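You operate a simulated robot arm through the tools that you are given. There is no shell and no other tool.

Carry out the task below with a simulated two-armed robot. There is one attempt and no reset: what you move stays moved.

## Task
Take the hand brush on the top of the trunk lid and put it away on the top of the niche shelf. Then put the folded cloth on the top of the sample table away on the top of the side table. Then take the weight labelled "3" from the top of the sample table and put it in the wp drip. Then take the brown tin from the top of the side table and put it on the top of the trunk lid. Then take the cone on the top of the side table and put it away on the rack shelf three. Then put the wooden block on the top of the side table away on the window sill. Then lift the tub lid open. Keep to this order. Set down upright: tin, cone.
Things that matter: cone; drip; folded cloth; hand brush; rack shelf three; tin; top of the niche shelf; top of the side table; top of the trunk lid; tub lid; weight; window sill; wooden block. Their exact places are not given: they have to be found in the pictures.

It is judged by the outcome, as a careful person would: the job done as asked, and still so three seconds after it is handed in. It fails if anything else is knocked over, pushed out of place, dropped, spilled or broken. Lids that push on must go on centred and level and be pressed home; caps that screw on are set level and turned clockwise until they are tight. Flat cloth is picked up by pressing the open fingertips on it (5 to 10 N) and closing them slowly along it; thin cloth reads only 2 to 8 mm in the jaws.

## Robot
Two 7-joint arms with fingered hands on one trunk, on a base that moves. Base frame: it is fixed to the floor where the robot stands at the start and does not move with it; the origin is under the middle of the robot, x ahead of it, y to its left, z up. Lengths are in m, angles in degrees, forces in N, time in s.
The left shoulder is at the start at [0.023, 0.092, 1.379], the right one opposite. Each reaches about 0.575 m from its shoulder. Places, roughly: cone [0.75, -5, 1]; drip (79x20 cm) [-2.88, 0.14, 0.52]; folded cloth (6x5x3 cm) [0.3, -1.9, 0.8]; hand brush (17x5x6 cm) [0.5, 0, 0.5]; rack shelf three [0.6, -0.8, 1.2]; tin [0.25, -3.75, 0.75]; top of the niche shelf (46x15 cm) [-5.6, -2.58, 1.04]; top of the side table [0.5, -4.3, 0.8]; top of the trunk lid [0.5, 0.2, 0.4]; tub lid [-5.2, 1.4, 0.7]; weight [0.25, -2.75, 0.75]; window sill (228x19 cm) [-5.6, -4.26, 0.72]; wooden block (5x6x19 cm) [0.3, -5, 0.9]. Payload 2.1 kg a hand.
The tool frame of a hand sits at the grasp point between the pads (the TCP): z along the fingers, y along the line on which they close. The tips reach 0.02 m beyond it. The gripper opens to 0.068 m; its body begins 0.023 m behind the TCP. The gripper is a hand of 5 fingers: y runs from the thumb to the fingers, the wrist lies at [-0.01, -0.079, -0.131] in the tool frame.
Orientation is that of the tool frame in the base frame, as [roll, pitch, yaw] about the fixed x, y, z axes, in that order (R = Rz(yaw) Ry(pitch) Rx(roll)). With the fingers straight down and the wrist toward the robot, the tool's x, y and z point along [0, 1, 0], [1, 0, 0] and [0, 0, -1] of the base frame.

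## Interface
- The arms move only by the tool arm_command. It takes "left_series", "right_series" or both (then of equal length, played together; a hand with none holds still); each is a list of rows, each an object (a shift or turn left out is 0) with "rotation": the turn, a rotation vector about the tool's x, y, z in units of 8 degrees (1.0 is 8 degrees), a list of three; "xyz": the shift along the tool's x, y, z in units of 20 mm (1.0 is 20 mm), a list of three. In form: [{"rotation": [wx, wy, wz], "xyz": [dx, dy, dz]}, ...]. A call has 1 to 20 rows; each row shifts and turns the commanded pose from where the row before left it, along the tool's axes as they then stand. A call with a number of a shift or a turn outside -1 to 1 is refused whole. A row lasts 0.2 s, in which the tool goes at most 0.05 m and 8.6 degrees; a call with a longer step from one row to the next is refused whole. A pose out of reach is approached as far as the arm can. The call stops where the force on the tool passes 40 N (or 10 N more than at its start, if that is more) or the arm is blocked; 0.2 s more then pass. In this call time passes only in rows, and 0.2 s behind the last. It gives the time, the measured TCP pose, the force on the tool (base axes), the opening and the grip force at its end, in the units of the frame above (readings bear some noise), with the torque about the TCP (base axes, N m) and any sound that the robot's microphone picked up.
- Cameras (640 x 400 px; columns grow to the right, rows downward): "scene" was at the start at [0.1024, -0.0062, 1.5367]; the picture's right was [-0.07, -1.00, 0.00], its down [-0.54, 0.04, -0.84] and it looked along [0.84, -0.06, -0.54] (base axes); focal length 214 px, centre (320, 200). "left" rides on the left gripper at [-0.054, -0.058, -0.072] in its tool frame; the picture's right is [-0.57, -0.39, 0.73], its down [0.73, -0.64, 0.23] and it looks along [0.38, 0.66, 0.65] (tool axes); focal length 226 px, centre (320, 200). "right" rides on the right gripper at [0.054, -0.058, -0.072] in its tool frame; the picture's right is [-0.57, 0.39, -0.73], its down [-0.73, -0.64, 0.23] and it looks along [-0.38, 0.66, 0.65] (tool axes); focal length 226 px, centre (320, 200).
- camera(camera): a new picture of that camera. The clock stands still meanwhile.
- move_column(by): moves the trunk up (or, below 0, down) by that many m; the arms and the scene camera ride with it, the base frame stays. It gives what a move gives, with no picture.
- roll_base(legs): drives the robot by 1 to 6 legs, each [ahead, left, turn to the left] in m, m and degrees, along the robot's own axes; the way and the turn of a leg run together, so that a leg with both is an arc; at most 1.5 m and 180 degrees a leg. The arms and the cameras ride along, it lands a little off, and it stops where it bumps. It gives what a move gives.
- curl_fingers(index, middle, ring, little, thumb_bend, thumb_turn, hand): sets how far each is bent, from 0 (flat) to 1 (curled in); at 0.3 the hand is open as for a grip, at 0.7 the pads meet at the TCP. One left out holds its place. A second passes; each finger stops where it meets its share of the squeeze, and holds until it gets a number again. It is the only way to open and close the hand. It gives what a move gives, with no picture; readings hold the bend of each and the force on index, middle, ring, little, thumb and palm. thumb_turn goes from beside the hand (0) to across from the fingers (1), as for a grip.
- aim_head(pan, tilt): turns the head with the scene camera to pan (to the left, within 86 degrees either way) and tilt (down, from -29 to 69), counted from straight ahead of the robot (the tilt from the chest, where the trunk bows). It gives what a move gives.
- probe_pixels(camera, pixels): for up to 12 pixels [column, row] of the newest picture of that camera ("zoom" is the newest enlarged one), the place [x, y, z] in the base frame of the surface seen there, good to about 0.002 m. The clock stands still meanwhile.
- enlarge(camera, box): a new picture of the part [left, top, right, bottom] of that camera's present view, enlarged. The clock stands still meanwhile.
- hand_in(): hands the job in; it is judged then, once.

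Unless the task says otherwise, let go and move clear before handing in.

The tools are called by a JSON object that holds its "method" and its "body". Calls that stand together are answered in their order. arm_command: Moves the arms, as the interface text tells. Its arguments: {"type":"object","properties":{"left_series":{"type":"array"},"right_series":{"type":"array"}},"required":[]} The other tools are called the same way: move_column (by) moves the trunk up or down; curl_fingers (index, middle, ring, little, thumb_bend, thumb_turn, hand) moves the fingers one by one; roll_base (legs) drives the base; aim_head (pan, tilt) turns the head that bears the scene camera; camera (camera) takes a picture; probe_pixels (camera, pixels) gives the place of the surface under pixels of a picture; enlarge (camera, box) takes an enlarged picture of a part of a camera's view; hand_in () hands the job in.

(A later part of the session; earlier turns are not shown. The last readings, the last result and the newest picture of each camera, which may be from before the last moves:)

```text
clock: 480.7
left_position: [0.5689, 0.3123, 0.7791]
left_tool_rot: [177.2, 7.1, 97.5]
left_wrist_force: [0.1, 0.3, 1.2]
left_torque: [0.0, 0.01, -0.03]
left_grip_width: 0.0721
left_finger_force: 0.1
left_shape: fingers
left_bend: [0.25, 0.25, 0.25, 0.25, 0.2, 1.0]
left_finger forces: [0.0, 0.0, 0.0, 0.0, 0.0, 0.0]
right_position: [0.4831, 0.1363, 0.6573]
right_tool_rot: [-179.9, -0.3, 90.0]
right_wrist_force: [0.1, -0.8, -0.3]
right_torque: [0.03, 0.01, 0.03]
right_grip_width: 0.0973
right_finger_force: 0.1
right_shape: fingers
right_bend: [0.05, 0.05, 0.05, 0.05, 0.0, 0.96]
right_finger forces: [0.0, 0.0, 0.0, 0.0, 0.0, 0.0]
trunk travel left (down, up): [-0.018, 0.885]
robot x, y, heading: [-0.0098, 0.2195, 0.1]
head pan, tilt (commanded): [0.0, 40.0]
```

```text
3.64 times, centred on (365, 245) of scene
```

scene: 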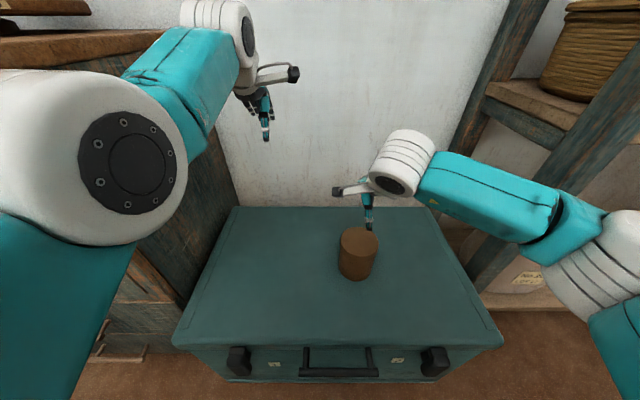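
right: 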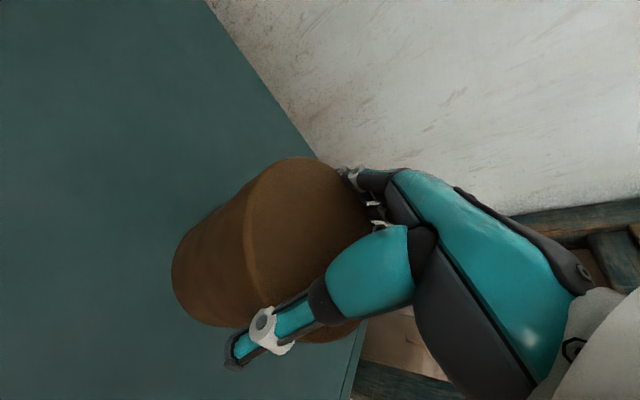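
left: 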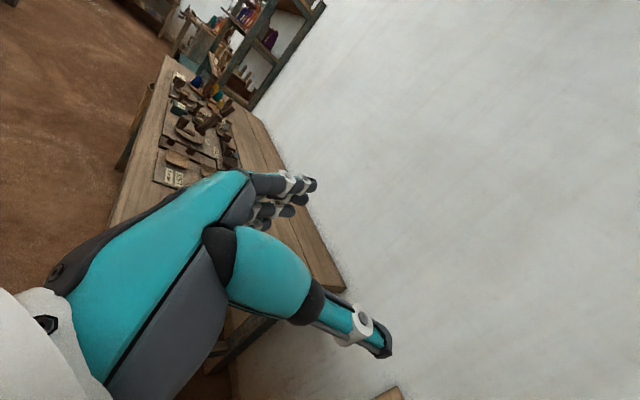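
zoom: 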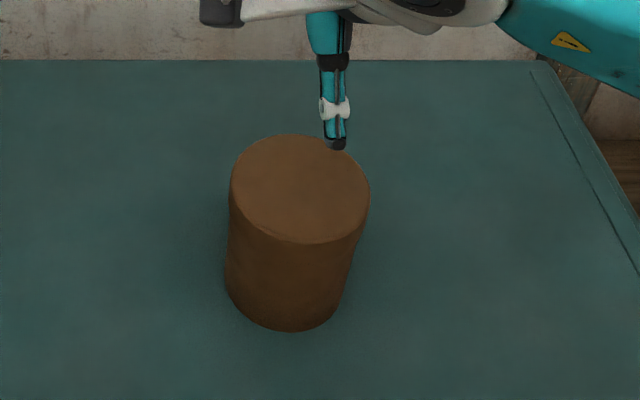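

The tin stands upright on the trunk lid. Next the cone: back away, raise the trunk, and drive south to look at the side table's far end.

{"method": "roll_base", "body": {"legs": [[-0.3, 0, 0]]}}

{"method": "move_column", "body": {"by": 0.3}}

{"method": "roll_base", "body": {"legs": [[0, 0, -90], [1.3, 0, 0], [1.3, -0.1, 0], [1.4, -0.15, 0], [0.9, 0, 0]]}}

{"method": "aim_head", "body": {"pan": 30, "tilt": 30}}

{"method": "camera", "body": {"camera": "scene"}}

```text
clock: 482.7
left_position: [0.2696, 0.3133, 0.7787]
left_tool_rot: [177.2, 7.1, 97.6]
left_wrist_force: [0.1, -0.5, -0.4]
left_torque: [0.0, 0.0, -0.02]
left_grip_width: 0.0725
left_finger_force: 0.0
left_shape: fingers
left_bend: [0.25, 0.25, 0.25, 0.25, 0.2, 1.0]
left_finger forces: [0.0, 0.1, 0.0, 0.0, 0.0, 0.1]
right_position: [0.1834, 0.1354, 0.6561]
right_tool_rot: [180.0, -0.3, 90.0]
right_wrist_force: [0.5, 0.1, 0.3]
right_torque: [0.03, -0.01, 0.02]
right_grip_width: 0.0973
right_finger_force: 0.1
right_shape: fingers
right_bend: [0.05, 0.05, 0.05, 0.05, 0.0, 0.96]
right_finger forces: [0.1, 0.1, 0.0, 0.0, 0.1, 0.1]
trunk travel left (down, up): [-0.018, 0.885]
robot x, y, heading: [-0.3092, 0.2178, 0.2]
head pan, tilt (commanded): [0.0, 40.0]
```

```text
clock: 485.7
left_position: [0.2099, 0.3126, 1.1838]
left_tool_rot: [165.1, 8.5, 95.9]
left_wrist_force: [-0.8, 0.2, -0.2]
left_torque: [-0.01, 0.01, 0.04]
left_grip_width: 0.0724
left_finger_force: 0.0
left_shape: fingers
left_bend: [0.25, 0.25, 0.25, 0.25, 0.2, 1.0]
left_finger forces: [0.0, 0.0, 0.0, 0.0, 0.0, 0.0]
right_position: [0.1844, 0.136, 0.957]
right_tool_rot: [-180.0, -0.2, 90.0]
right_wrist_force: [0.8, -1.4, -0.9]
right_torque: [-0.04, 0.01, 0.03]
right_grip_width: 0.0972
right_finger_force: 0.0
right_shape: fingers
right_bend: [0.05, 0.05, 0.05, 0.05, 0.0, 0.96]
right_finger forces: [0.0, 0.0, 0.0, 0.0, 0.0, 0.0]
trunk travel left (down, up): [-0.318, 0.585]
robot x, y, heading: [-0.3082, 0.219, 0.1]
head pan, tilt (commanded): [0.0, 40.0]
```

```text
clock: 513.2
left_position: [-0.4037, -5.2056, 1.1844]
left_tool_rot: [165.1, 8.6, 5.8]
left_wrist_force: [-0.5, 0.5, 0.0]
left_torque: [-0.03, -0.03, 0.02]
left_grip_width: 0.0722
left_finger_force: 0.0
left_shape: fingers
left_bend: [0.25, 0.25, 0.25, 0.25, 0.2, 1.0]
left_finger forces: [0.1, 0.1, 0.0, 0.0, 0.0, 0.0]
right_position: [-0.5795, -5.1799, 0.9566]
right_tool_rot: [180.0, -0.2, -0.1]
right_wrist_force: [0.3, -0.6, 0.1]
right_torque: [0.02, 0.02, 0.0]
right_grip_width: 0.097
right_finger_force: 0.0
right_shape: fingers
right_bend: [0.05, 0.05, 0.05, 0.05, 0.0, 0.96]
right_finger forces: [0.1, 0.0, 0.0, 0.1, 0.1, 0.1]
trunk travel left (down, up): [-0.318, 0.585]
robot x, y, heading: [-0.4956, -4.6895, -89.8]
head pan, tilt (commanded): [0.0, 40.0]
```

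```text
clock: 514.1
left_position: [-0.4043, -5.2066, 1.1861]
left_tool_rot: [164.9, 8.4, 5.8]
left_wrist_force: [0.2, -0.2, -0.7]
left_torque: [0.04, -0.02, 0.01]
left_grip_width: 0.0722
left_finger_force: 0.0
left_shape: fingers
left_bend: [0.25, 0.25, 0.25, 0.25, 0.2, 1.0]
left_finger forces: [0.0, 0.1, 0.0, 0.1, 0.0, 0.1]
right_position: [-0.5799, -5.1792, 0.9558]
right_tool_rot: [-180.0, -0.2, -0.1]
right_wrist_force: [0.5, 0.5, 0.1]
right_torque: [0.03, -0.01, 0.01]
right_grip_width: 0.0969
right_finger_force: 0.0
right_shape: fingers
right_bend: [0.05, 0.05, 0.05, 0.05, 0.0, 0.96]
right_finger forces: [0.0, 0.1, 0.0, 0.0, 0.1, 0.0]
trunk travel left (down, up): [-0.318, 0.585]
robot x, y, heading: [-0.4982, -4.6898, -89.9]
head pan, tilt (commanded): [30.0, 30.0]
```

```text
taken
```

scene: 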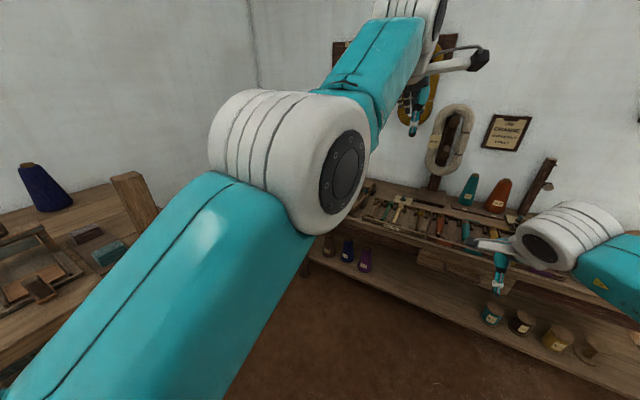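

The wooden block (133,200) and the blue cone (45,185) are on the side table's far end; the south bench is ahead. I'll probe distances before turning.

{"method": "probe_pixels", "body": {"camera": "scene", "pixels": [[133, 178], [133, 230], [45, 180], [45, 205], [310, 255], [400, 255], [330, 275], [15, 230], [120, 255], [570, 380], [460, 250], [350, 190]]}}

```text
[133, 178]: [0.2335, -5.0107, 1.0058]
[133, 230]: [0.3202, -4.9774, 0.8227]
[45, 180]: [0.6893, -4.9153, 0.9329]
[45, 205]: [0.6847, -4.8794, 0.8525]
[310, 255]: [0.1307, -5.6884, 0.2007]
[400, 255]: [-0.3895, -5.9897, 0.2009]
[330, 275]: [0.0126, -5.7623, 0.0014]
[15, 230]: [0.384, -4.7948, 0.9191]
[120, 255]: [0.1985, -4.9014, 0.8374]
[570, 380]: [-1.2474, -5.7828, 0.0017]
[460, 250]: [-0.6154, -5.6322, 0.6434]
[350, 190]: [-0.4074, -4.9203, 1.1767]
```

I'll turn left to face east and look at the table's south end and the corner.

{"method": "roll_base", "body": {"legs": [[0, 0, 90], [0, -0.35, 0]]}}

{"method": "aim_head", "body": {"pan": -25, "tilt": 40}}

{"method": "camera", "body": {"camera": "scene"}}

```text
clock: 520.2
left_position: [0.0219, -4.9427, 1.1852]
left_tool_rot: [165.1, 8.5, 95.8]
left_wrist_force: [-0.6, -0.6, -0.7]
left_torque: [0.04, 0.0, 0.01]
left_grip_width: 0.0724
left_finger_force: 0.0
left_shape: fingers
left_bend: [0.25, 0.25, 0.25, 0.25, 0.2, 1.0]
left_finger forces: [0.1, 0.1, 0.0, 0.0, 0.1, 0.0]
right_position: [-0.0061, -5.1202, 0.9554]
right_tool_rot: [-180.0, -0.3, 89.7]
right_wrist_force: [-0.1, 0.6, 0.2]
right_torque: [-0.02, -0.03, -0.05]
right_grip_width: 0.0971
right_finger_force: 0.2
right_shape: fingers
right_bend: [0.05, 0.05, 0.05, 0.05, 0.0, 0.96]
right_finger forces: [0.1, 0.0, 0.0, 0.0, 0.0, 0.1]
trunk travel left (down, up): [-0.318, 0.585]
robot x, y, heading: [-0.4942, -5.034, 0.1]
head pan, tilt (commanded): [30.0, 30.0]
```

```text
clock: 521.4
left_position: [0.0219, -4.9437, 1.1847]
left_tool_rot: [165.0, 8.5, 95.7]
left_wrist_force: [-0.1, -1.0, 0.2]
left_torque: [0.01, 0.0, 0.03]
left_grip_width: 0.0721
left_finger_force: 0.1
left_shape: fingers
left_bend: [0.25, 0.25, 0.25, 0.25, 0.2, 1.0]
left_finger forces: [0.0, 0.0, 0.1, 0.0, 0.0, 0.1]
right_position: [-0.0062, -5.1203, 0.9566]
right_tool_rot: [179.9, -0.1, 89.8]
right_wrist_force: [-1.1, -0.3, 0.1]
right_torque: [0.0, -0.02, -0.01]
right_grip_width: 0.097
right_finger_force: 0.1
right_shape: fingers
right_bend: [0.05, 0.05, 0.05, 0.05, 0.0, 0.96]
right_finger forces: [0.0, 0.0, 0.1, 0.0, 0.1, 0.0]
trunk travel left (down, up): [-0.318, 0.585]
robot x, y, heading: [-0.5, -5.0385, 0.3]
head pan, tilt (commanded): [-25.0, 40.0]
```

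```text
taken
```

scene: 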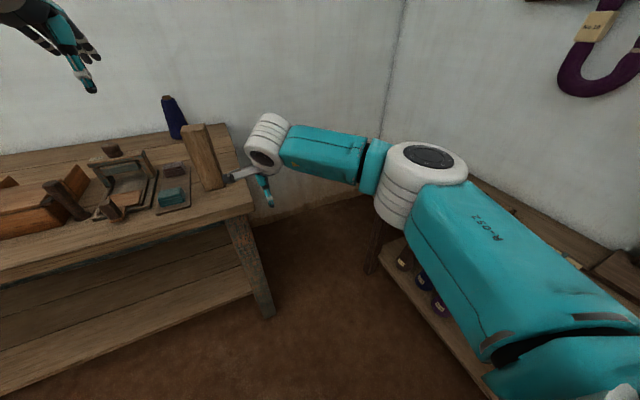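

I'll probe the gap between the table's south end and the bench, plus the block and cone.

{"method": "probe_pixels", "body": {"camera": "scene", "pixels": [[252, 208], [268, 314], [374, 268], [385, 262], [320, 250], [300, 222], [228, 128], [173, 103], [175, 133], [205, 130], [215, 185], [355, 205]]}}

{"method": "enlarge", "body": {"camera": "scene", "box": [80, 80, 300, 220]}}

```text
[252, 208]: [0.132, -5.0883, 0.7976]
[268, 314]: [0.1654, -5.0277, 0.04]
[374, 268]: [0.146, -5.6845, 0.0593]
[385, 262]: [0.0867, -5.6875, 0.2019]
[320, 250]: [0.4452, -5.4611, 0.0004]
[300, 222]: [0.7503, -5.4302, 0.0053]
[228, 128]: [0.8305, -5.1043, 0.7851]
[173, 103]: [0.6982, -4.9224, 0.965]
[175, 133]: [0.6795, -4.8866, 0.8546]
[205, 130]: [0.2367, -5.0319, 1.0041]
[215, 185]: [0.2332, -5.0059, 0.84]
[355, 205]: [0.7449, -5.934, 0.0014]
```

```text
2.86 times, centred on (190, 150) of scene
```

zoom: 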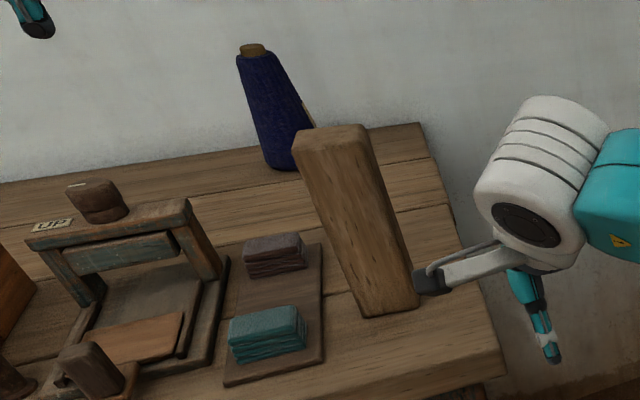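

The gap between table end (y≈-5.10) and bench (y≈-5.68) is 0.58 m, enough for the base (0.4 m). I'll check how far the right elbow sticks out in its present pose.

{"method": "probe_pixels", "body": {"camera": "scene", "pixels": [[430, 160], [455, 165], [400, 205], [445, 205], [500, 200], [520, 310], [330, 150], [268, 140], [560, 250]]}}

{"method": "aim_head", "body": {"pan": 60, "tilt": 40}}

{"method": "camera", "body": {"camera": "scene"}}

```text
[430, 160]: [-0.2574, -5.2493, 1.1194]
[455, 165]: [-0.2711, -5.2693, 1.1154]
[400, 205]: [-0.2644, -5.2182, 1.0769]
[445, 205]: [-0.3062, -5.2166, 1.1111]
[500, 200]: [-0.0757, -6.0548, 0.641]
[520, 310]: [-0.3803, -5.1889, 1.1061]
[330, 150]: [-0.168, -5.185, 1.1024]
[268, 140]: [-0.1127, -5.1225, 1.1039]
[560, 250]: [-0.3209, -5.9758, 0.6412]
```

```text
clock: 523.0
left_position: [0.0224, -4.9425, 1.185]
left_tool_rot: [165.0, 8.5, 95.7]
left_wrist_force: [0.2, -0.2, 0.1]
left_torque: [-0.01, 0.05, -0.01]
left_grip_width: 0.072
left_finger_force: 0.1
left_shape: fingers
left_bend: [0.25, 0.25, 0.25, 0.25, 0.2, 1.0]
left_finger forces: [0.1, 0.0, 0.0, 0.0, 0.0, 0.0]
right_position: [-0.0058, -5.1196, 0.9569]
right_tool_rot: [-179.9, -0.2, 89.9]
right_wrist_force: [-0.3, 0.0, -0.9]
right_torque: [-0.01, 0.04, -0.01]
right_grip_width: 0.0972
right_finger_force: 0.0
right_shape: fingers
right_bend: [0.05, 0.05, 0.05, 0.05, 0.0, 0.96]
right_finger forces: [0.0, 0.0, 0.0, 0.1, 0.0, 0.0]
trunk travel left (down, up): [-0.318, 0.585]
robot x, y, heading: [-0.4971, -5.0379, -0.1]
head pan, tilt (commanded): [60.0, 40.0]
```

```text
taken
```

scene: 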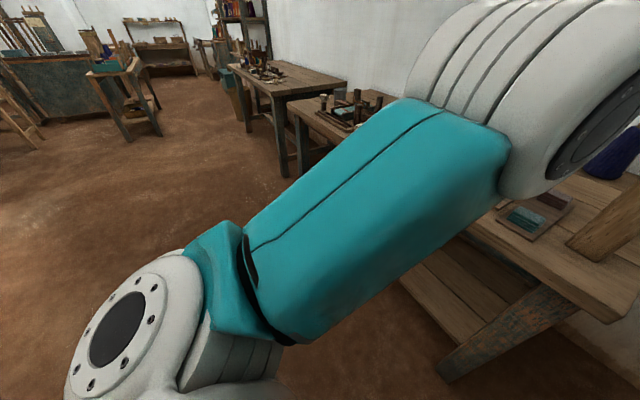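

I'll probe the left elbow as well.

{"method": "probe_pixels", "body": {"camera": "scene", "pixels": [[480, 60], [580, 60], [620, 110], [550, 170], [400, 200], [250, 280], [130, 310]]}}

```text
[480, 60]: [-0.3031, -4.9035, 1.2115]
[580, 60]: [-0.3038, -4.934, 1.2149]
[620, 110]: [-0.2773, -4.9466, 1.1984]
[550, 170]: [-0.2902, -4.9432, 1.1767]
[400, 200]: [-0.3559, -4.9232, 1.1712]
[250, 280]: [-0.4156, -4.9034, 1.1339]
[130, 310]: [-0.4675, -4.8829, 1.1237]
```

Both elbows are compact now. I'll turn north, raise the trunk 0.2 m, slide back to y≈-5.38, and then sidestep east through the gap in stages.

{"method": "roll_base", "body": {"legs": [[0, 0, 90]]}}

{"method": "move_column", "body": {"by": 0.2}}

{"method": "roll_base", "body": {"legs": [[-0.34, 0, 0], [0, -0.35, 0]]}}

{"method": "aim_head", "body": {"pan": -50, "tilt": 45}}

{"method": "camera", "body": {"camera": "scene"}}

```text
clock: 527.2
left_position: [-0.5881, -4.5166, 1.1856]
left_tool_rot: [165.0, 8.6, -174.4]
left_wrist_force: [0.3, -0.1, 0.6]
left_torque: [-0.01, 0.02, 0.0]
left_grip_width: 0.0722
left_finger_force: 0.0
left_shape: fingers
left_bend: [0.25, 0.25, 0.25, 0.25, 0.2, 1.0]
left_finger forces: [0.0, 0.0, 0.0, 0.0, 0.0, 0.0]
right_position: [-0.4116, -4.5457, 0.9572]
right_tool_rot: [-180.0, -0.2, 179.5]
right_wrist_force: [0.5, 0.1, 0.0]
right_torque: [-0.01, -0.02, 0.03]
right_grip_width: 0.0971
right_finger_force: 0.0
right_shape: fingers
right_bend: [0.05, 0.05, 0.05, 0.05, 0.0, 0.96]
right_finger forces: [0.1, 0.0, 0.0, 0.1, 0.1, 0.0]
trunk travel left (down, up): [-0.318, 0.585]
robot x, y, heading: [-0.4972, -5.0351, 90.0]
head pan, tilt (commanded): [60.0, 40.0]
```

```text
clock: 529.4
left_position: [-0.5886, -4.5407, 1.415]
left_tool_rot: [161.2, 8.9, -175.0]
left_wrist_force: [-0.3, 0.0, 0.9]
left_torque: [0.05, -0.04, 0.04]
left_grip_width: 0.0723
left_finger_force: 0.1
left_shape: fingers
left_bend: [0.25, 0.25, 0.25, 0.25, 0.2, 1.0]
left_finger forces: [0.0, 0.0, 0.1, 0.0, 0.1, 0.0]
right_position: [-0.4119, -4.5449, 1.1561]
right_tool_rot: [179.9, -0.2, 179.5]
right_wrist_force: [-0.5, -0.1, 0.2]
right_torque: [0.02, -0.02, -0.01]
right_grip_width: 0.0972
right_finger_force: 0.0
right_shape: fingers
right_bend: [0.05, 0.05, 0.05, 0.05, 0.0, 0.96]
right_finger forces: [0.1, 0.1, 0.0, 0.0, 0.1, 0.0]
trunk travel left (down, up): [-0.518, 0.385]
robot x, y, heading: [-0.4991, -5.0337, 89.9]
head pan, tilt (commanded): [60.0, 40.0]
```

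```text
clock: 533.5
left_position: [-0.2401, -4.8827, 1.4154]
left_tool_rot: [161.2, 8.8, -175.3]
left_wrist_force: [0.9, 0.0, 0.7]
left_torque: [0.01, -0.01, -0.02]
left_grip_width: 0.0726
left_finger_force: 0.1
left_shape: fingers
left_bend: [0.25, 0.25, 0.25, 0.25, 0.2, 1.0]
left_finger forces: [0.0, 0.0, 0.0, 0.0, 0.0, 0.0]
right_position: [-0.064, -4.8895, 1.1568]
right_tool_rot: [180.0, -0.3, 179.4]
right_wrist_force: [-0.4, -0.5, 0.7]
right_torque: [0.04, 0.03, 0.0]
right_grip_width: 0.097
right_finger_force: 0.0
right_shape: fingers
right_bend: [0.05, 0.05, 0.05, 0.05, 0.0, 0.96]
right_finger forces: [0.0, 0.0, 0.0, 0.0, 0.0, 0.0]
trunk travel left (down, up): [-0.518, 0.385]
robot x, y, heading: [-0.1505, -5.3809, 89.4]
head pan, tilt (commanded): [60.0, 40.0]
```

```text
clock: 535.4
left_position: [-0.2397, -4.8827, 1.4157]
left_tool_rot: [161.3, 8.9, -175.3]
left_wrist_force: [0.0, 0.5, 0.4]
left_torque: [0.01, -0.02, 0.03]
left_grip_width: 0.0724
left_finger_force: 0.1
left_shape: fingers
left_bend: [0.25, 0.25, 0.25, 0.25, 0.2, 1.0]
left_finger forces: [0.1, 0.0, 0.1, 0.1, 0.0, 0.0]
right_position: [-0.0636, -4.8893, 1.1569]
right_tool_rot: [-180.0, -0.2, 179.4]
right_wrist_force: [0.4, 0.0, -0.3]
right_torque: [-0.03, 0.0, -0.01]
right_grip_width: 0.097
right_finger_force: 0.0
right_shape: fingers
right_bend: [0.05, 0.05, 0.05, 0.05, 0.0, 0.96]
right_finger forces: [0.0, 0.1, 0.0, 0.0, 0.0, 0.0]
trunk travel left (down, up): [-0.518, 0.385]
robot x, y, heading: [-0.1523, -5.3793, 89.4]
head pan, tilt (commanded): [-50.0, 45.0]
```

```text
taken
```

scene: 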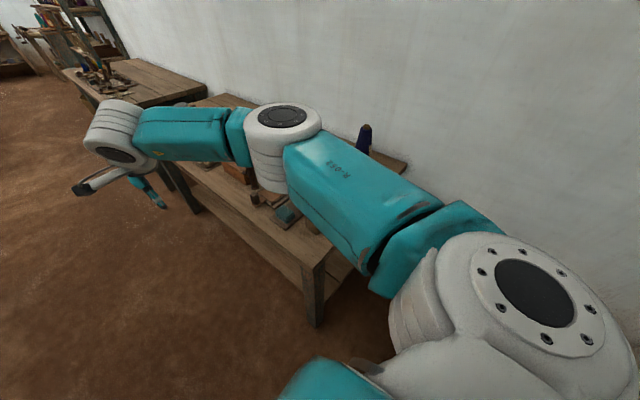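

The right arm passes above the block. Continue east in two stages with a check.

{"method": "roll_base", "body": {"legs": [[0, -0.32, 0.6]]}}

{"method": "roll_base", "body": {"legs": [[0, -0.3, 0]]}}

{"method": "aim_head", "body": {"pan": 0, "tilt": 50}}

{"method": "camera", "body": {"camera": "scene"}}

```text
clock: 537.5
left_position: [0.0799, -4.8845, 1.4163]
left_tool_rot: [161.3, 8.8, -174.8]
left_wrist_force: [0.0, -0.2, 1.2]
left_torque: [-0.01, 0.01, 0.01]
left_grip_width: 0.0722
left_finger_force: 0.0
left_shape: fingers
left_bend: [0.25, 0.25, 0.25, 0.25, 0.2, 1.0]
left_finger forces: [0.0, 0.0, 0.0, 0.0, 0.0, 0.0]
right_position: [0.2553, -4.8897, 1.1562]
right_tool_rot: [180.0, -0.3, 180.0]
right_wrist_force: [1.0, 0.4, -0.2]
right_torque: [-0.01, 0.03, -0.02]
right_grip_width: 0.0968
right_finger_force: 0.2
right_shape: fingers
right_bend: [0.05, 0.05, 0.05, 0.05, 0.0, 0.96]
right_finger forces: [0.0, 0.0, 0.0, 0.0, 0.1, 0.0]
trunk travel left (down, up): [-0.518, 0.385]
robot x, y, heading: [0.174, -5.3825, 89.9]
head pan, tilt (commanded): [-50.0, 45.0]
```

```text
clock: 539.6
left_position: [0.3812, -4.8852, 1.4159]
left_tool_rot: [161.3, 8.8, -174.9]
left_wrist_force: [-0.2, 0.3, -0.8]
left_torque: [-0.02, 0.02, -0.02]
left_grip_width: 0.072
left_finger_force: 0.1
left_shape: fingers
left_bend: [0.25, 0.25, 0.25, 0.25, 0.2, 1.0]
left_finger forces: [0.0, 0.0, 0.0, 0.0, 0.1, 0.0]
right_position: [0.5581, -4.8894, 1.1563]
right_tool_rot: [-180.0, -0.3, 179.6]
right_wrist_force: [-0.8, -0.8, 0.4]
right_torque: [0.01, 0.02, -0.04]
right_grip_width: 0.0968
right_finger_force: 0.1
right_shape: fingers
right_bend: [0.05, 0.05, 0.05, 0.05, 0.0, 0.96]
right_finger forces: [0.1, 0.1, 0.0, 0.0, 0.1, 0.0]
trunk travel left (down, up): [-0.518, 0.385]
robot x, y, heading: [0.4728, -5.3799, 89.7]
head pan, tilt (commanded): [-50.0, 45.0]
```

```text
clock: 540.8
left_position: [0.3813, -4.8838, 1.4163]
left_tool_rot: [161.3, 8.9, -174.9]
left_wrist_force: [0.8, -0.1, -0.3]
left_torque: [0.0, 0.0, 0.02]
left_grip_width: 0.0723
left_finger_force: 0.0
left_shape: fingers
left_bend: [0.25, 0.25, 0.25, 0.25, 0.2, 1.0]
left_finger forces: [0.0, 0.1, 0.0, 0.0, 0.1, 0.0]
right_position: [0.5578, -4.8898, 1.1557]
right_tool_rot: [180.0, -0.2, 179.7]
right_wrist_force: [0.5, 0.3, 0.9]
right_torque: [-0.01, -0.02, 0.02]
right_grip_width: 0.0972
right_finger_force: 0.1
right_shape: fingers
right_bend: [0.05, 0.05, 0.05, 0.05, 0.0, 0.96]
right_finger forces: [0.0, 0.0, 0.0, 0.0, 0.1, 0.0]
trunk travel left (down, up): [-0.518, 0.385]
robot x, y, heading: [0.4721, -5.3861, 89.8]
head pan, tilt (commanded): [0.0, 50.0]
```

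```text
taken
```

scene: 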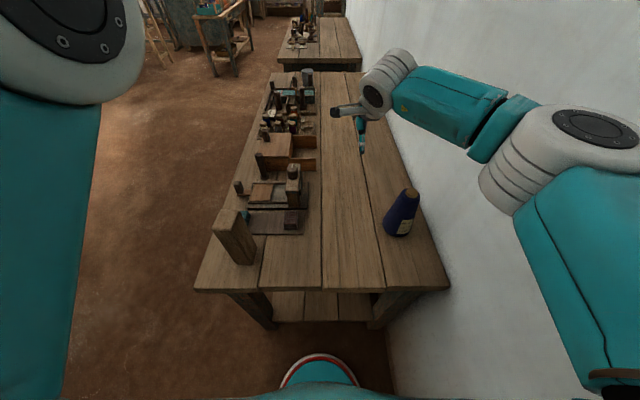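

I'm at the table's south end with a clear view: cone at (402,213), block at (236,237). I'll enlarge and probe the cone.

{"method": "enlarge", "body": {"camera": "scene", "box": [340, 160, 460, 260]}}

{"method": "probe_pixels", "body": {"camera": "zoom", "pixels": [[375, 122], [355, 135], [395, 135], [370, 150], [330, 210], [392, 210], [350, 210], [300, 290], [370, 305], [330, 300], [375, 115], [240, 290]]}}

```text
4.00 times, centred on (400, 210) of scene
```

zoom: 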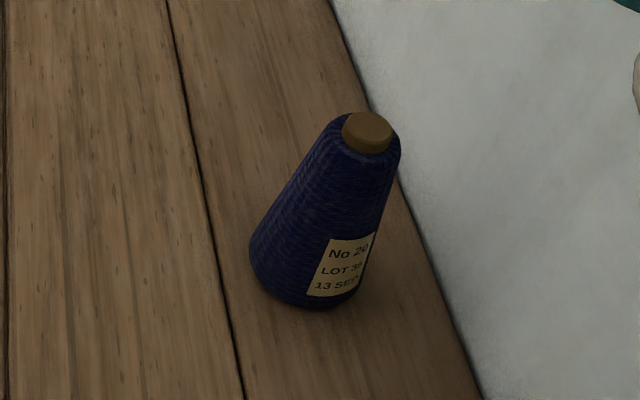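

```text
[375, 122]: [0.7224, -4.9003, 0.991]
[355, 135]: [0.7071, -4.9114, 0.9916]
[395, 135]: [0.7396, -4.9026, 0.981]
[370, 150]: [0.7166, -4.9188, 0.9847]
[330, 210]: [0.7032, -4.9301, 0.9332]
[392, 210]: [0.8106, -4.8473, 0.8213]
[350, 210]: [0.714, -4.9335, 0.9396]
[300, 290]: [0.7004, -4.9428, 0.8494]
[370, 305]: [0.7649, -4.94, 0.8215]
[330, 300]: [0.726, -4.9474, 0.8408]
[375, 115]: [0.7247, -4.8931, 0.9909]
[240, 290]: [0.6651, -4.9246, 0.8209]
```

The cone's axis is at about (0.722,-4.905), z 0.82–0.991. I'll check the right elbow's clearance to the wall.

{"method": "probe_pixels", "body": {"camera": "scene", "pixels": [[540, 160], [600, 125], [620, 160], [575, 115], [500, 190], [590, 250], [620, 230], [560, 80], [450, 200]]}}

```text
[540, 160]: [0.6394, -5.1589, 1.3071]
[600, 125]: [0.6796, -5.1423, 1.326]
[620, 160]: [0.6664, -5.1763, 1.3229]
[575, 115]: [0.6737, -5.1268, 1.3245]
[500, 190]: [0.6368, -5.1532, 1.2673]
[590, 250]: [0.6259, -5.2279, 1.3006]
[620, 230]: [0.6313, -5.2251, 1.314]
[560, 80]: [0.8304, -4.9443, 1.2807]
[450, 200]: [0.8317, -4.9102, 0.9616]
```

Elbow clearance is fair. I'll shift the base 5 cm west, lower the trunk 0.1 m and set the right hand open to 0.3.

{"method": "roll_base", "body": {"legs": [[0, 0.05, 0]]}}

{"method": "move_column", "body": {"by": -0.1}}

{"method": "curl_fingers", "body": {"hand": "right", "index": 0.3, "middle": 0.3, "ring": 0.3, "little": 0.3, "thumb_bend": 0.3}}

{"method": "camera", "body": {"camera": "scene"}}

```text
clock: 541.7
left_position: [0.3296, -4.8837, 1.4159]
left_tool_rot: [161.4, 8.8, -174.9]
left_wrist_force: [0.1, -0.8, -0.9]
left_torque: [0.01, 0.02, -0.02]
left_grip_width: 0.072
left_finger_force: 0.1
left_shape: fingers
left_bend: [0.25, 0.25, 0.25, 0.25, 0.2, 1.0]
left_finger forces: [0.1, 0.0, 0.0, 0.0, 0.0, 0.0]
right_position: [0.5071, -4.8895, 1.1566]
right_tool_rot: [180.0, -0.2, 179.8]
right_wrist_force: [0.6, -0.2, 0.0]
right_torque: [0.0, 0.01, -0.02]
right_grip_width: 0.0969
right_finger_force: 0.1
right_shape: fingers
right_bend: [0.05, 0.05, 0.05, 0.05, 0.0, 0.96]
right_finger forces: [0.0, 0.0, 0.0, 0.0, 0.0, 0.1]
trunk travel left (down, up): [-0.518, 0.385]
robot x, y, heading: [0.4251, -5.377, 89.8]
head pan, tilt (commanded): [0.0, 50.0]
```

```text
clock: 543.0
left_position: [0.3308, -4.8818, 1.3136]
left_tool_rot: [161.8, 8.9, -174.9]
left_wrist_force: [-0.4, -0.9, -0.6]
left_torque: [0.01, -0.04, -0.03]
left_grip_width: 0.0723
left_finger_force: 0.1
left_shape: fingers
left_bend: [0.25, 0.25, 0.25, 0.25, 0.2, 1.0]
left_finger forces: [0.0, 0.0, 0.0, 0.0, 0.1, 0.0]
right_position: [0.5081, -4.8905, 1.0577]
right_tool_rot: [-180.0, -0.2, 179.7]
right_wrist_force: [-0.3, 0.4, -0.7]
right_torque: [0.0, 0.01, 0.02]
right_grip_width: 0.0972
right_finger_force: 0.2
right_shape: fingers
right_bend: [0.05, 0.05, 0.05, 0.05, 0.0, 0.96]
right_finger forces: [0.0, 0.0, 0.1, 0.1, 0.0, 0.0]
trunk travel left (down, up): [-0.418, 0.485]
robot x, y, heading: [0.4208, -5.3808, 90.1]
head pan, tilt (commanded): [0.0, 50.0]
```

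```text
clock: 544.0
left_position: [0.3299, -4.8816, 1.3135]
left_tool_rot: [161.8, 8.8, -174.9]
left_wrist_force: [0.8, 0.9, 0.5]
left_torque: [-0.02, 0.0, -0.01]
left_grip_width: 0.0721
left_finger_force: 0.1
left_shape: fingers
left_bend: [0.25, 0.25, 0.25, 0.25, 0.2, 1.0]
left_finger forces: [0.0, 0.1, 0.1, 0.0, 0.1, 0.0]
right_position: [0.5083, -4.8906, 1.0573]
right_tool_rot: [179.9, -0.3, 179.7]
right_wrist_force: [0.1, 0.3, 0.5]
right_torque: [-0.01, -0.02, 0.0]
right_grip_width: 0.0627
right_finger_force: 0.0
right_shape: fingers
right_bend: [0.3, 0.3, 0.3, 0.3, 0.3, 0.96]
right_finger forces: [0.1, 0.0, 0.0, 0.1, 0.1, 0.1]
trunk travel left (down, up): [-0.418, 0.485]
robot x, y, heading: [0.422, -5.3805, 89.9]
head pan, tilt (commanded): [0.0, 50.0]
```

```text
taken
```

scene: 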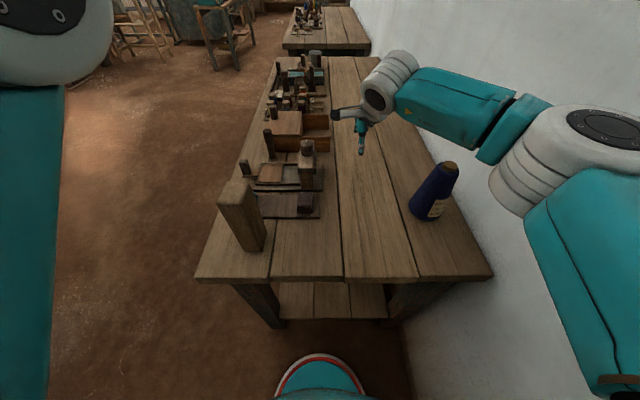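

Move the right hand toward the cone's axis at constant height, in two parts while watching the elbow.

{"method": "arm_command", "body": {"right_series": [{"xyz": [-0.97, -0.07, 0]}, {"xyz": [-0.97, -0.07, 0]}, {"xyz": [-0.97, -0.07, 0]}, {"xyz": [-0.97, -0.07, 0]}, {"xyz": [-0.97, -0.07, 0]}, {"xyz": [-0.97, -0.07, 0]}]}}

{"method": "camera", "body": {"camera": "scene"}}

{"method": "probe_pixels", "body": {"camera": "scene", "pixels": [[620, 125], [610, 160], [530, 190], [560, 150], [585, 220], [520, 120]]}}

```text
clock: 545.4
left_position: [0.3303, -4.8812, 1.3138]
left_tool_rot: [161.7, 8.9, -175.0]
left_wrist_force: [0.2, -0.1, -0.3]
left_torque: [-0.01, -0.02, 0.0]
left_grip_width: 0.0722
left_finger_force: 0.0
left_shape: fingers
left_bend: [0.25, 0.25, 0.25, 0.25, 0.2, 1.0]
left_finger forces: [0.0, 0.1, 0.0, 0.0, 0.1, 0.0]
right_position: [0.6238, -4.8993, 1.0563]
right_tool_rot: [-179.9, -0.2, 179.7]
right_wrist_force: [0.2, 0.0, 0.0]
right_torque: [0.01, 0.0, 0.01]
right_grip_width: 0.063
right_finger_force: 0.1
right_shape: fingers
right_bend: [0.3, 0.3, 0.3, 0.3, 0.3, 0.96]
right_finger forces: [0.1, 0.0, 0.0, 0.0, 0.1, 0.1]
trunk travel left (down, up): [-0.418, 0.485]
robot x, y, heading: [0.4244, -5.381, 89.8]
head pan, tilt (commanded): [0.0, 50.0]
```

```text
taken
```

scene: 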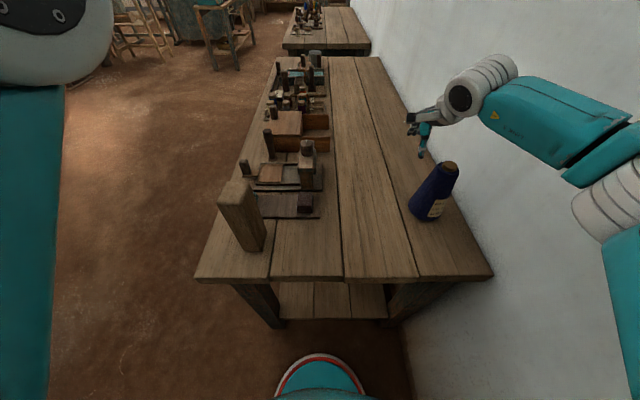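

```text
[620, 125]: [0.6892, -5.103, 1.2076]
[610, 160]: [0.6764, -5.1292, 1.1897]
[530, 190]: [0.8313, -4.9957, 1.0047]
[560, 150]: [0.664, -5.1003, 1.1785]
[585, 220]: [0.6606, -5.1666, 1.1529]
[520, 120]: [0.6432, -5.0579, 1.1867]
```

To keep the elbow off the wall I'll shift the base another 5 cm west and then reach the rest.

{"method": "roll_base", "body": {"legs": [[0, 0.05, 0]]}}

{"method": "arm_command", "body": {"right_series": [{"xyz": [-0.92, -0.04, 0]}, {"xyz": [-0.92, -0.04, 0]}, {"xyz": [-0.92, -0.04, 0]}, {"xyz": [-0.92, -0.04, 0]}, {"xyz": [-0.92, -0.04, 0]}, {"xyz": [-0.92, -0.04, 0]}, {"xyz": [-0.92, -0.04, 0]}, {"xyz": [-0.92, -0.04, 0]}]}}

{"method": "camera", "body": {"camera": "scene"}}

{"method": "camera", "body": {"camera": "right"}}

```text
clock: 546.3
left_position: [0.2796, -4.8823, 1.3132]
left_tool_rot: [161.8, 8.8, -174.8]
left_wrist_force: [0.2, 0.7, -0.3]
left_torque: [-0.01, 0.02, -0.01]
left_grip_width: 0.0721
left_finger_force: 0.0
left_shape: fingers
left_bend: [0.25, 0.25, 0.25, 0.25, 0.2, 1.0]
left_finger forces: [0.1, 0.0, 0.1, 0.1, 0.1, 0.0]
right_position: [0.5739, -4.8996, 1.0558]
right_tool_rot: [179.9, -0.2, 179.7]
right_wrist_force: [0.3, 0.0, 0.8]
right_torque: [-0.02, -0.02, 0.0]
right_grip_width: 0.0628
right_finger_force: 0.2
right_shape: fingers
right_bend: [0.3, 0.3, 0.3, 0.3, 0.3, 0.96]
right_finger forces: [0.0, 0.0, 0.1, 0.1, 0.0, 0.0]
trunk travel left (down, up): [-0.418, 0.485]
robot x, y, heading: [0.372, -5.3788, 89.9]
head pan, tilt (commanded): [0.0, 50.0]
```

```text
clock: 548.1
left_position: [0.2804, -4.8816, 1.3122]
left_tool_rot: [161.8, 8.7, -174.9]
left_wrist_force: [0.1, -0.6, -0.8]
left_torque: [0.01, -0.01, 0.02]
left_grip_width: 0.0723
left_finger_force: 0.1
left_shape: fingers
left_bend: [0.25, 0.25, 0.25, 0.25, 0.2, 1.0]
left_finger forces: [0.0, 0.0, 0.0, 0.0, 0.0, 0.0]
right_position: [0.6665, -4.9051, 1.0566]
right_tool_rot: [-179.9, -0.3, 179.7]
right_wrist_force: [0.1, 0.0, 0.4]
right_torque: [0.0, 0.02, 0.0]
right_grip_width: 0.0627
right_finger_force: 0.0
right_shape: fingers
right_bend: [0.3, 0.3, 0.3, 0.3, 0.3, 0.96]
right_finger forces: [0.0, 0.0, 0.0, 0.0, 0.2, 0.1]
right hand out of reach, approached as far as the arm can: row 6, 7, 8
trunk travel left (down, up): [-0.418, 0.485]
robot x, y, heading: [0.3732, -5.3824, 89.9]
head pan, tilt (commanded): [0.0, 50.0]
```

```text
taken
```

scene: 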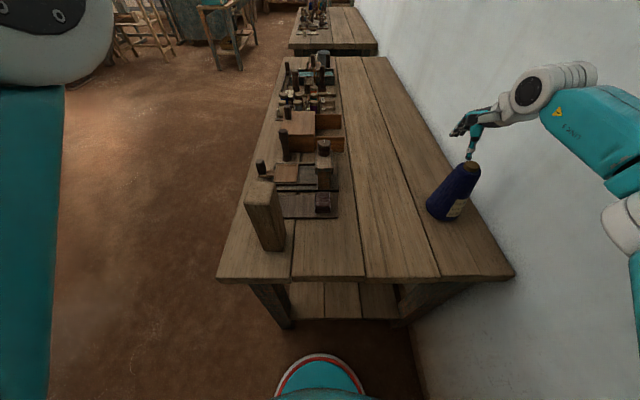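

```text
taken
```

right: 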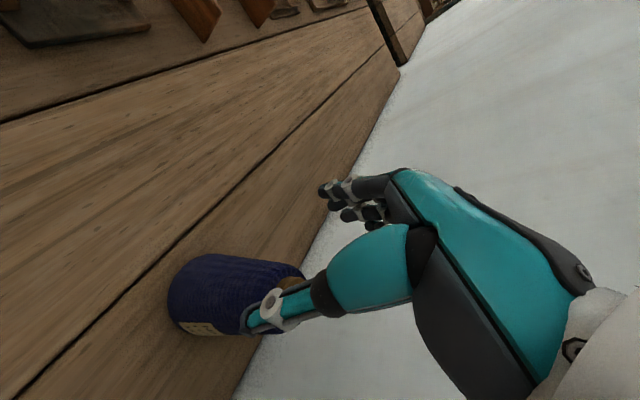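

The wrist limit stopped it at x=0.667. I'll turn the hand ~24° so the wrist points back to the shoulder and continue.

{"method": "arm_command", "body": {"right_series": [{"rotation": [0, 0, 0.75]}, {"rotation": [0, 0, 0.75]}, {"rotation": [0, 0, 0.75]}, {"rotation": [0, 0, 0.75]}, {"xyz": [-0.84, 0.38, 0]}, {"xyz": [-0.84, 0.38, 0]}, {"xyz": [-0.84, 0.38, 0]}]}}

{"method": "camera", "body": {"camera": "scene"}}

{"method": "camera", "body": {"camera": "right"}}

```text
clock: 549.7
left_position: [0.2813, -4.8802, 1.3131]
left_tool_rot: [161.8, 8.6, -174.8]
left_wrist_force: [0.1, 0.8, 0.9]
left_torque: [0.0, 0.0, 0.01]
left_grip_width: 0.0722
left_finger_force: 0.0
left_shape: fingers
left_bend: [0.25, 0.25, 0.25, 0.25, 0.2, 1.0]
left_finger forces: [0.1, 0.0, 0.0, 0.0, 0.0, 0.0]
right_position: [0.7209, -4.9032, 1.0557]
right_tool_rot: [-179.8, -0.3, 155.7]
right_wrist_force: [0.0, 0.3, 1.2]
right_torque: [-0.02, -0.01, 0.0]
right_grip_width: 0.0627
right_finger_force: 0.0
right_shape: fingers
right_bend: [0.3, 0.3, 0.3, 0.3, 0.3, 0.96]
right_finger forces: [0.0, 0.0, 0.1, 0.1, 0.1, 0.0]
trunk travel left (down, up): [-0.418, 0.485]
robot x, y, heading: [0.3751, -5.3818, 90.1]
head pan, tilt (commanded): [0.0, 50.0]
```

```text
taken
```

scene: 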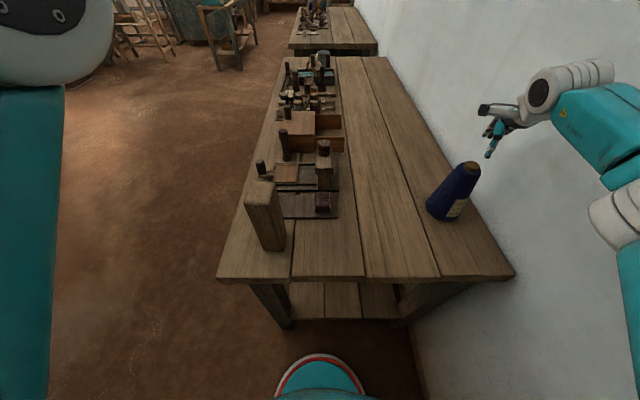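

```text
taken
```

right: 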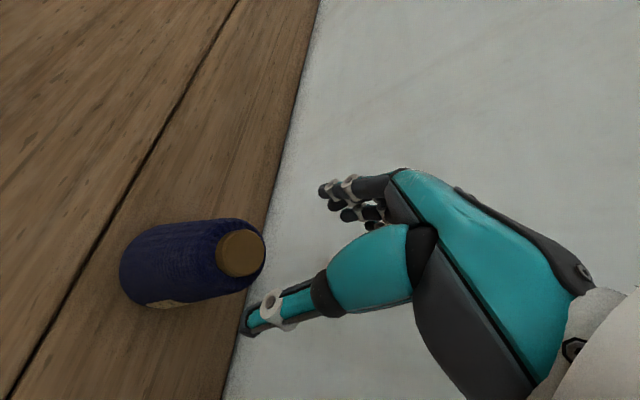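

Let me re-probe the cone's top and the hand's tips for alignment.

{"method": "enlarge", "body": {"camera": "scene", "box": [410, 90, 560, 240]}}

{"method": "probe_pixels", "body": {"camera": "right", "pixels": [[240, 250], [232, 262], [262, 250], [240, 235], [245, 270], [180, 225], [150, 270], [200, 298], [258, 330], [330, 190]]}}

```text
2.67 times, centred on (485, 165) of scene
```

zoom: 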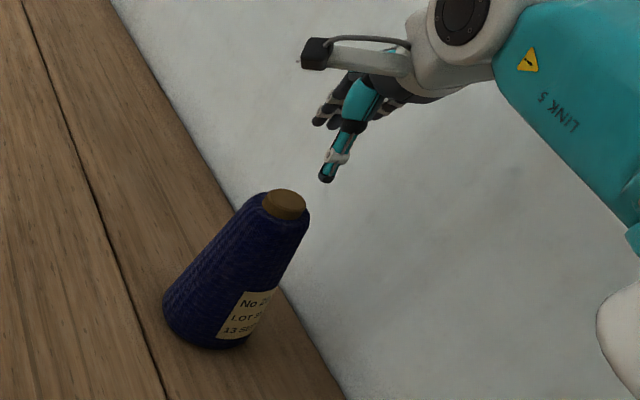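

```text
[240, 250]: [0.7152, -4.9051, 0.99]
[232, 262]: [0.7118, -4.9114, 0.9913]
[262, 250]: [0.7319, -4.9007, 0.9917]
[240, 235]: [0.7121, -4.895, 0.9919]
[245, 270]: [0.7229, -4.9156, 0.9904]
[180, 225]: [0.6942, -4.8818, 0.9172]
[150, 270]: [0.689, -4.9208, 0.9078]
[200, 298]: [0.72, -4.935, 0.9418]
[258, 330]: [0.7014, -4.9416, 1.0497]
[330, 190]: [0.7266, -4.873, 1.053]
```

The cone's axis is at (0.719,-4.905), with ≈0.05–0.055 m diameter near the top. I'll open to ~0.073 m and descend with the trunk.

{"method": "curl_fingers", "body": {"hand": "right", "index": 0.2, "middle": 0.2, "ring": 0.2, "little": 0.2, "thumb_bend": 0.2}}

{"method": "arm_command", "body": {"right_series": [{"xyz": [0.05, -0.13, 0.3]}, {"xyz": [0, 0, 0.5]}, {"xyz": [0, 0, 0.5]}]}}

{"method": "camera", "body": {"camera": "right"}}

```text
clock: 550.7
left_position: [0.2804, -4.8811, 1.3129]
left_tool_rot: [161.8, 8.8, -174.9]
left_wrist_force: [0.5, 0.3, 0.2]
left_torque: [-0.01, -0.02, -0.02]
left_grip_width: 0.0721
left_finger_force: 0.0
left_shape: fingers
left_bend: [0.25, 0.25, 0.25, 0.25, 0.2, 1.0]
left_finger forces: [0.0, 0.1, 0.0, 0.0, 0.1, 0.0]
right_position: [0.7208, -4.9052, 1.0563]
right_tool_rot: [-179.9, -0.1, 155.7]
right_wrist_force: [0.0, 0.2, 1.0]
right_torque: [-0.01, 0.02, 0.0]
right_grip_width: 0.0773
right_finger_force: 0.0
right_shape: fingers
right_bend: [0.2, 0.2, 0.2, 0.2, 0.2, 0.96]
right_finger forces: [0.0, 0.0, 0.1, 0.0, 0.1, 0.0]
trunk travel left (down, up): [-0.418, 0.485]
robot x, y, heading: [0.3748, -5.3765, 89.7]
head pan, tilt (commanded): [0.0, 50.0]
```

```text
clock: 551.5
left_position: [0.2796, -4.8811, 1.3138]
left_tool_rot: [161.8, 8.8, -175.0]
left_wrist_force: [1.1, -0.1, -0.4]
left_torque: [-0.03, 0.02, -0.01]
left_grip_width: 0.0721
left_finger_force: 0.2
left_shape: fingers
left_bend: [0.25, 0.25, 0.25, 0.25, 0.2, 1.0]
left_finger forces: [0.0, 0.1, 0.0, 0.0, 0.0, 0.0]
right_position: [0.7198, -4.9059, 1.0286]
right_tool_rot: [-179.9, -0.2, 155.7]
right_wrist_force: [-0.2, -0.1, 0.0]
right_torque: [0.04, 0.01, 0.04]
right_grip_width: 0.0773
right_finger_force: 0.1
right_shape: fingers
right_bend: [0.2, 0.2, 0.2, 0.2, 0.2, 0.96]
right_finger forces: [0.0, 0.1, 0.0, 0.0, 0.1, 0.1]
trunk travel left (down, up): [-0.418, 0.485]
robot x, y, heading: [0.3753, -5.3829, 89.9]
head pan, tilt (commanded): [0.0, 50.0]
```

```text
taken
```

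right: 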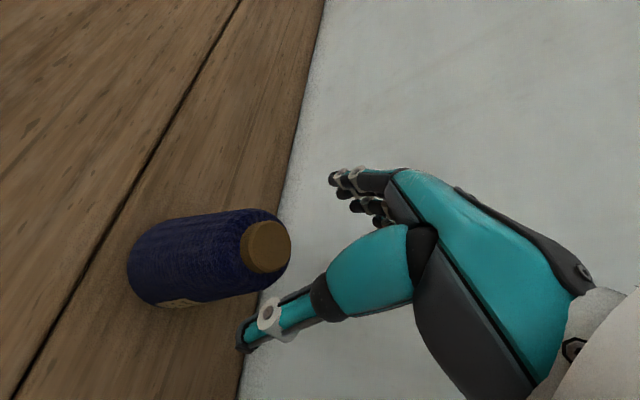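

Aligned. Lower further to z≈0.972.

{"method": "arm_command", "body": {"right_series": [{"xyz": [0, 0, 0.6]}, {"xyz": [0, 0, 0.6]}, {"xyz": [0, 0, 0.5]}, {"xyz": [0, 0, 0.4]}, {"xyz": [0, 0, 0.3]}, {"xyz": [0, 0, 0.25]}]}}

{"method": "camera", "body": {"camera": "right"}}

{"method": "enlarge", "body": {"camera": "scene", "box": [410, 90, 560, 240]}}

```text
clock: 552.9
left_position: [0.2802, -4.881, 1.3135]
left_tool_rot: [161.7, 8.7, -174.8]
left_wrist_force: [0.9, 0.6, 0.7]
left_torque: [-0.03, -0.03, 0.01]
left_grip_width: 0.0721
left_finger_force: 0.0
left_shape: fingers
left_bend: [0.25, 0.25, 0.25, 0.25, 0.2, 1.0]
left_finger forces: [0.1, 0.1, 0.1, 0.0, 0.1, 0.1]
right_position: [0.719, -4.9062, 0.9775]
right_tool_rot: [-179.9, -0.2, 155.7]
right_wrist_force: [-0.3, -1.2, -0.7]
right_torque: [0.01, -0.01, 0.02]
right_grip_width: 0.0772
right_finger_force: 0.1
right_shape: fingers
right_bend: [0.2, 0.2, 0.2, 0.2, 0.2, 0.96]
right_finger forces: [0.0, 0.0, 0.0, 0.0, 0.0, 0.0]
trunk travel left (down, up): [-0.418, 0.485]
robot x, y, heading: [0.3749, -5.379, 89.7]
head pan, tilt (commanded): [0.0, 50.0]
```

```text
taken
```

right: 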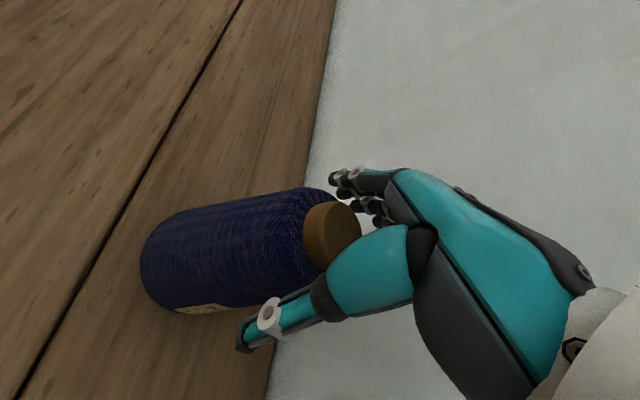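

```text
2.67 times, centred on (485, 165) of scene
```

zoom: 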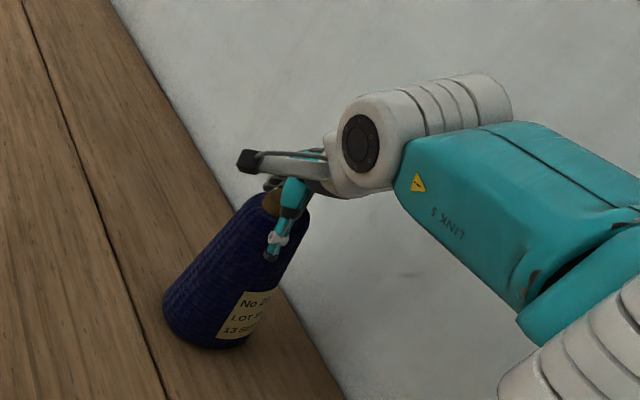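

No contact yet; go 7 mm deeper and close on the cone.

{"method": "arm_command", "body": {"right_series": [{"xyz": [0, 0, 0.2]}, {"xyz": [0, 0, 0.15]}]}}

{"method": "curl_fingers", "body": {"hand": "right", "index": 0.4, "middle": 0.4, "ring": 0.4, "little": 0.4, "thumb_bend": 0.4}}

{"method": "camera", "body": {"camera": "right"}}

```text
clock: 553.5
left_position: [0.2813, -4.8803, 1.3136]
left_tool_rot: [161.8, 8.8, -174.9]
left_wrist_force: [0.8, -0.8, 0.1]
left_torque: [0.01, 0.01, -0.03]
left_grip_width: 0.0721
left_finger_force: 0.0
left_shape: fingers
left_bend: [0.25, 0.25, 0.25, 0.25, 0.2, 1.0]
left_finger forces: [0.0, 0.0, 0.1, 0.0, 0.0, 0.1]
right_position: [0.7188, -4.9062, 0.9687]
right_tool_rot: [-179.9, -0.1, 155.7]
right_wrist_force: [0.5, -0.7, -0.1]
right_torque: [0.01, 0.01, -0.01]
right_grip_width: 0.0772
right_finger_force: 0.1
right_shape: fingers
right_bend: [0.2, 0.2, 0.2, 0.2, 0.2, 0.96]
right_finger forces: [0.0, 0.1, 0.0, 0.0, 0.0, 0.0]
trunk travel left (down, up): [-0.418, 0.485]
robot x, y, heading: [0.3716, -5.3837, 89.9]
head pan, tilt (commanded): [0.0, 50.0]
```

```text
clock: 554.5
left_position: [0.2806, -4.8811, 1.3136]
left_tool_rot: [161.8, 8.8, -174.9]
left_wrist_force: [0.0, -0.7, -0.7]
left_torque: [0.01, 0.01, -0.07]
left_grip_width: 0.0724
left_finger_force: 0.0
left_shape: fingers
left_bend: [0.25, 0.25, 0.25, 0.25, 0.2, 1.0]
left_finger forces: [0.0, 0.0, 0.1, 0.0, 0.0, 0.1]
right_position: [0.7195, -4.9061, 0.9697]
right_tool_rot: [-179.9, -0.3, 155.7]
right_wrist_force: [-0.2, 0.8, 1.5]
right_torque: [0.02, -0.01, 0.03]
right_grip_width: 0.0527
right_finger_force: 3.1
right_shape: fingers
right_bend: [0.35, 0.39, 0.4, 0.4, 0.37, 0.96]
right_finger forces: [3.1, 0.5, 0.1, 0.0, 2.3, 0.1]
trunk travel left (down, up): [-0.418, 0.485]
robot x, y, heading: [0.3724, -5.3823, 90.1]
head pan, tilt (commanded): [0.0, 50.0]
```

```text
taken
```

right: 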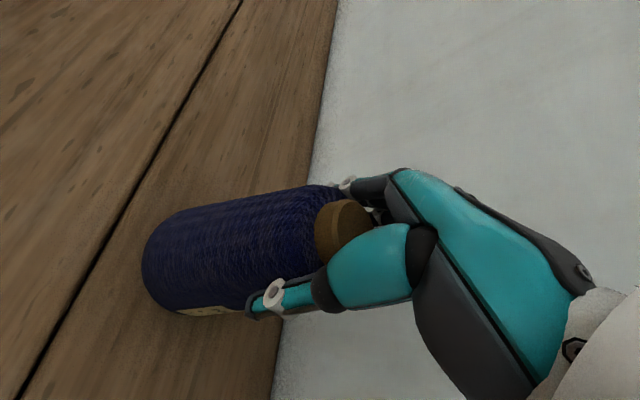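

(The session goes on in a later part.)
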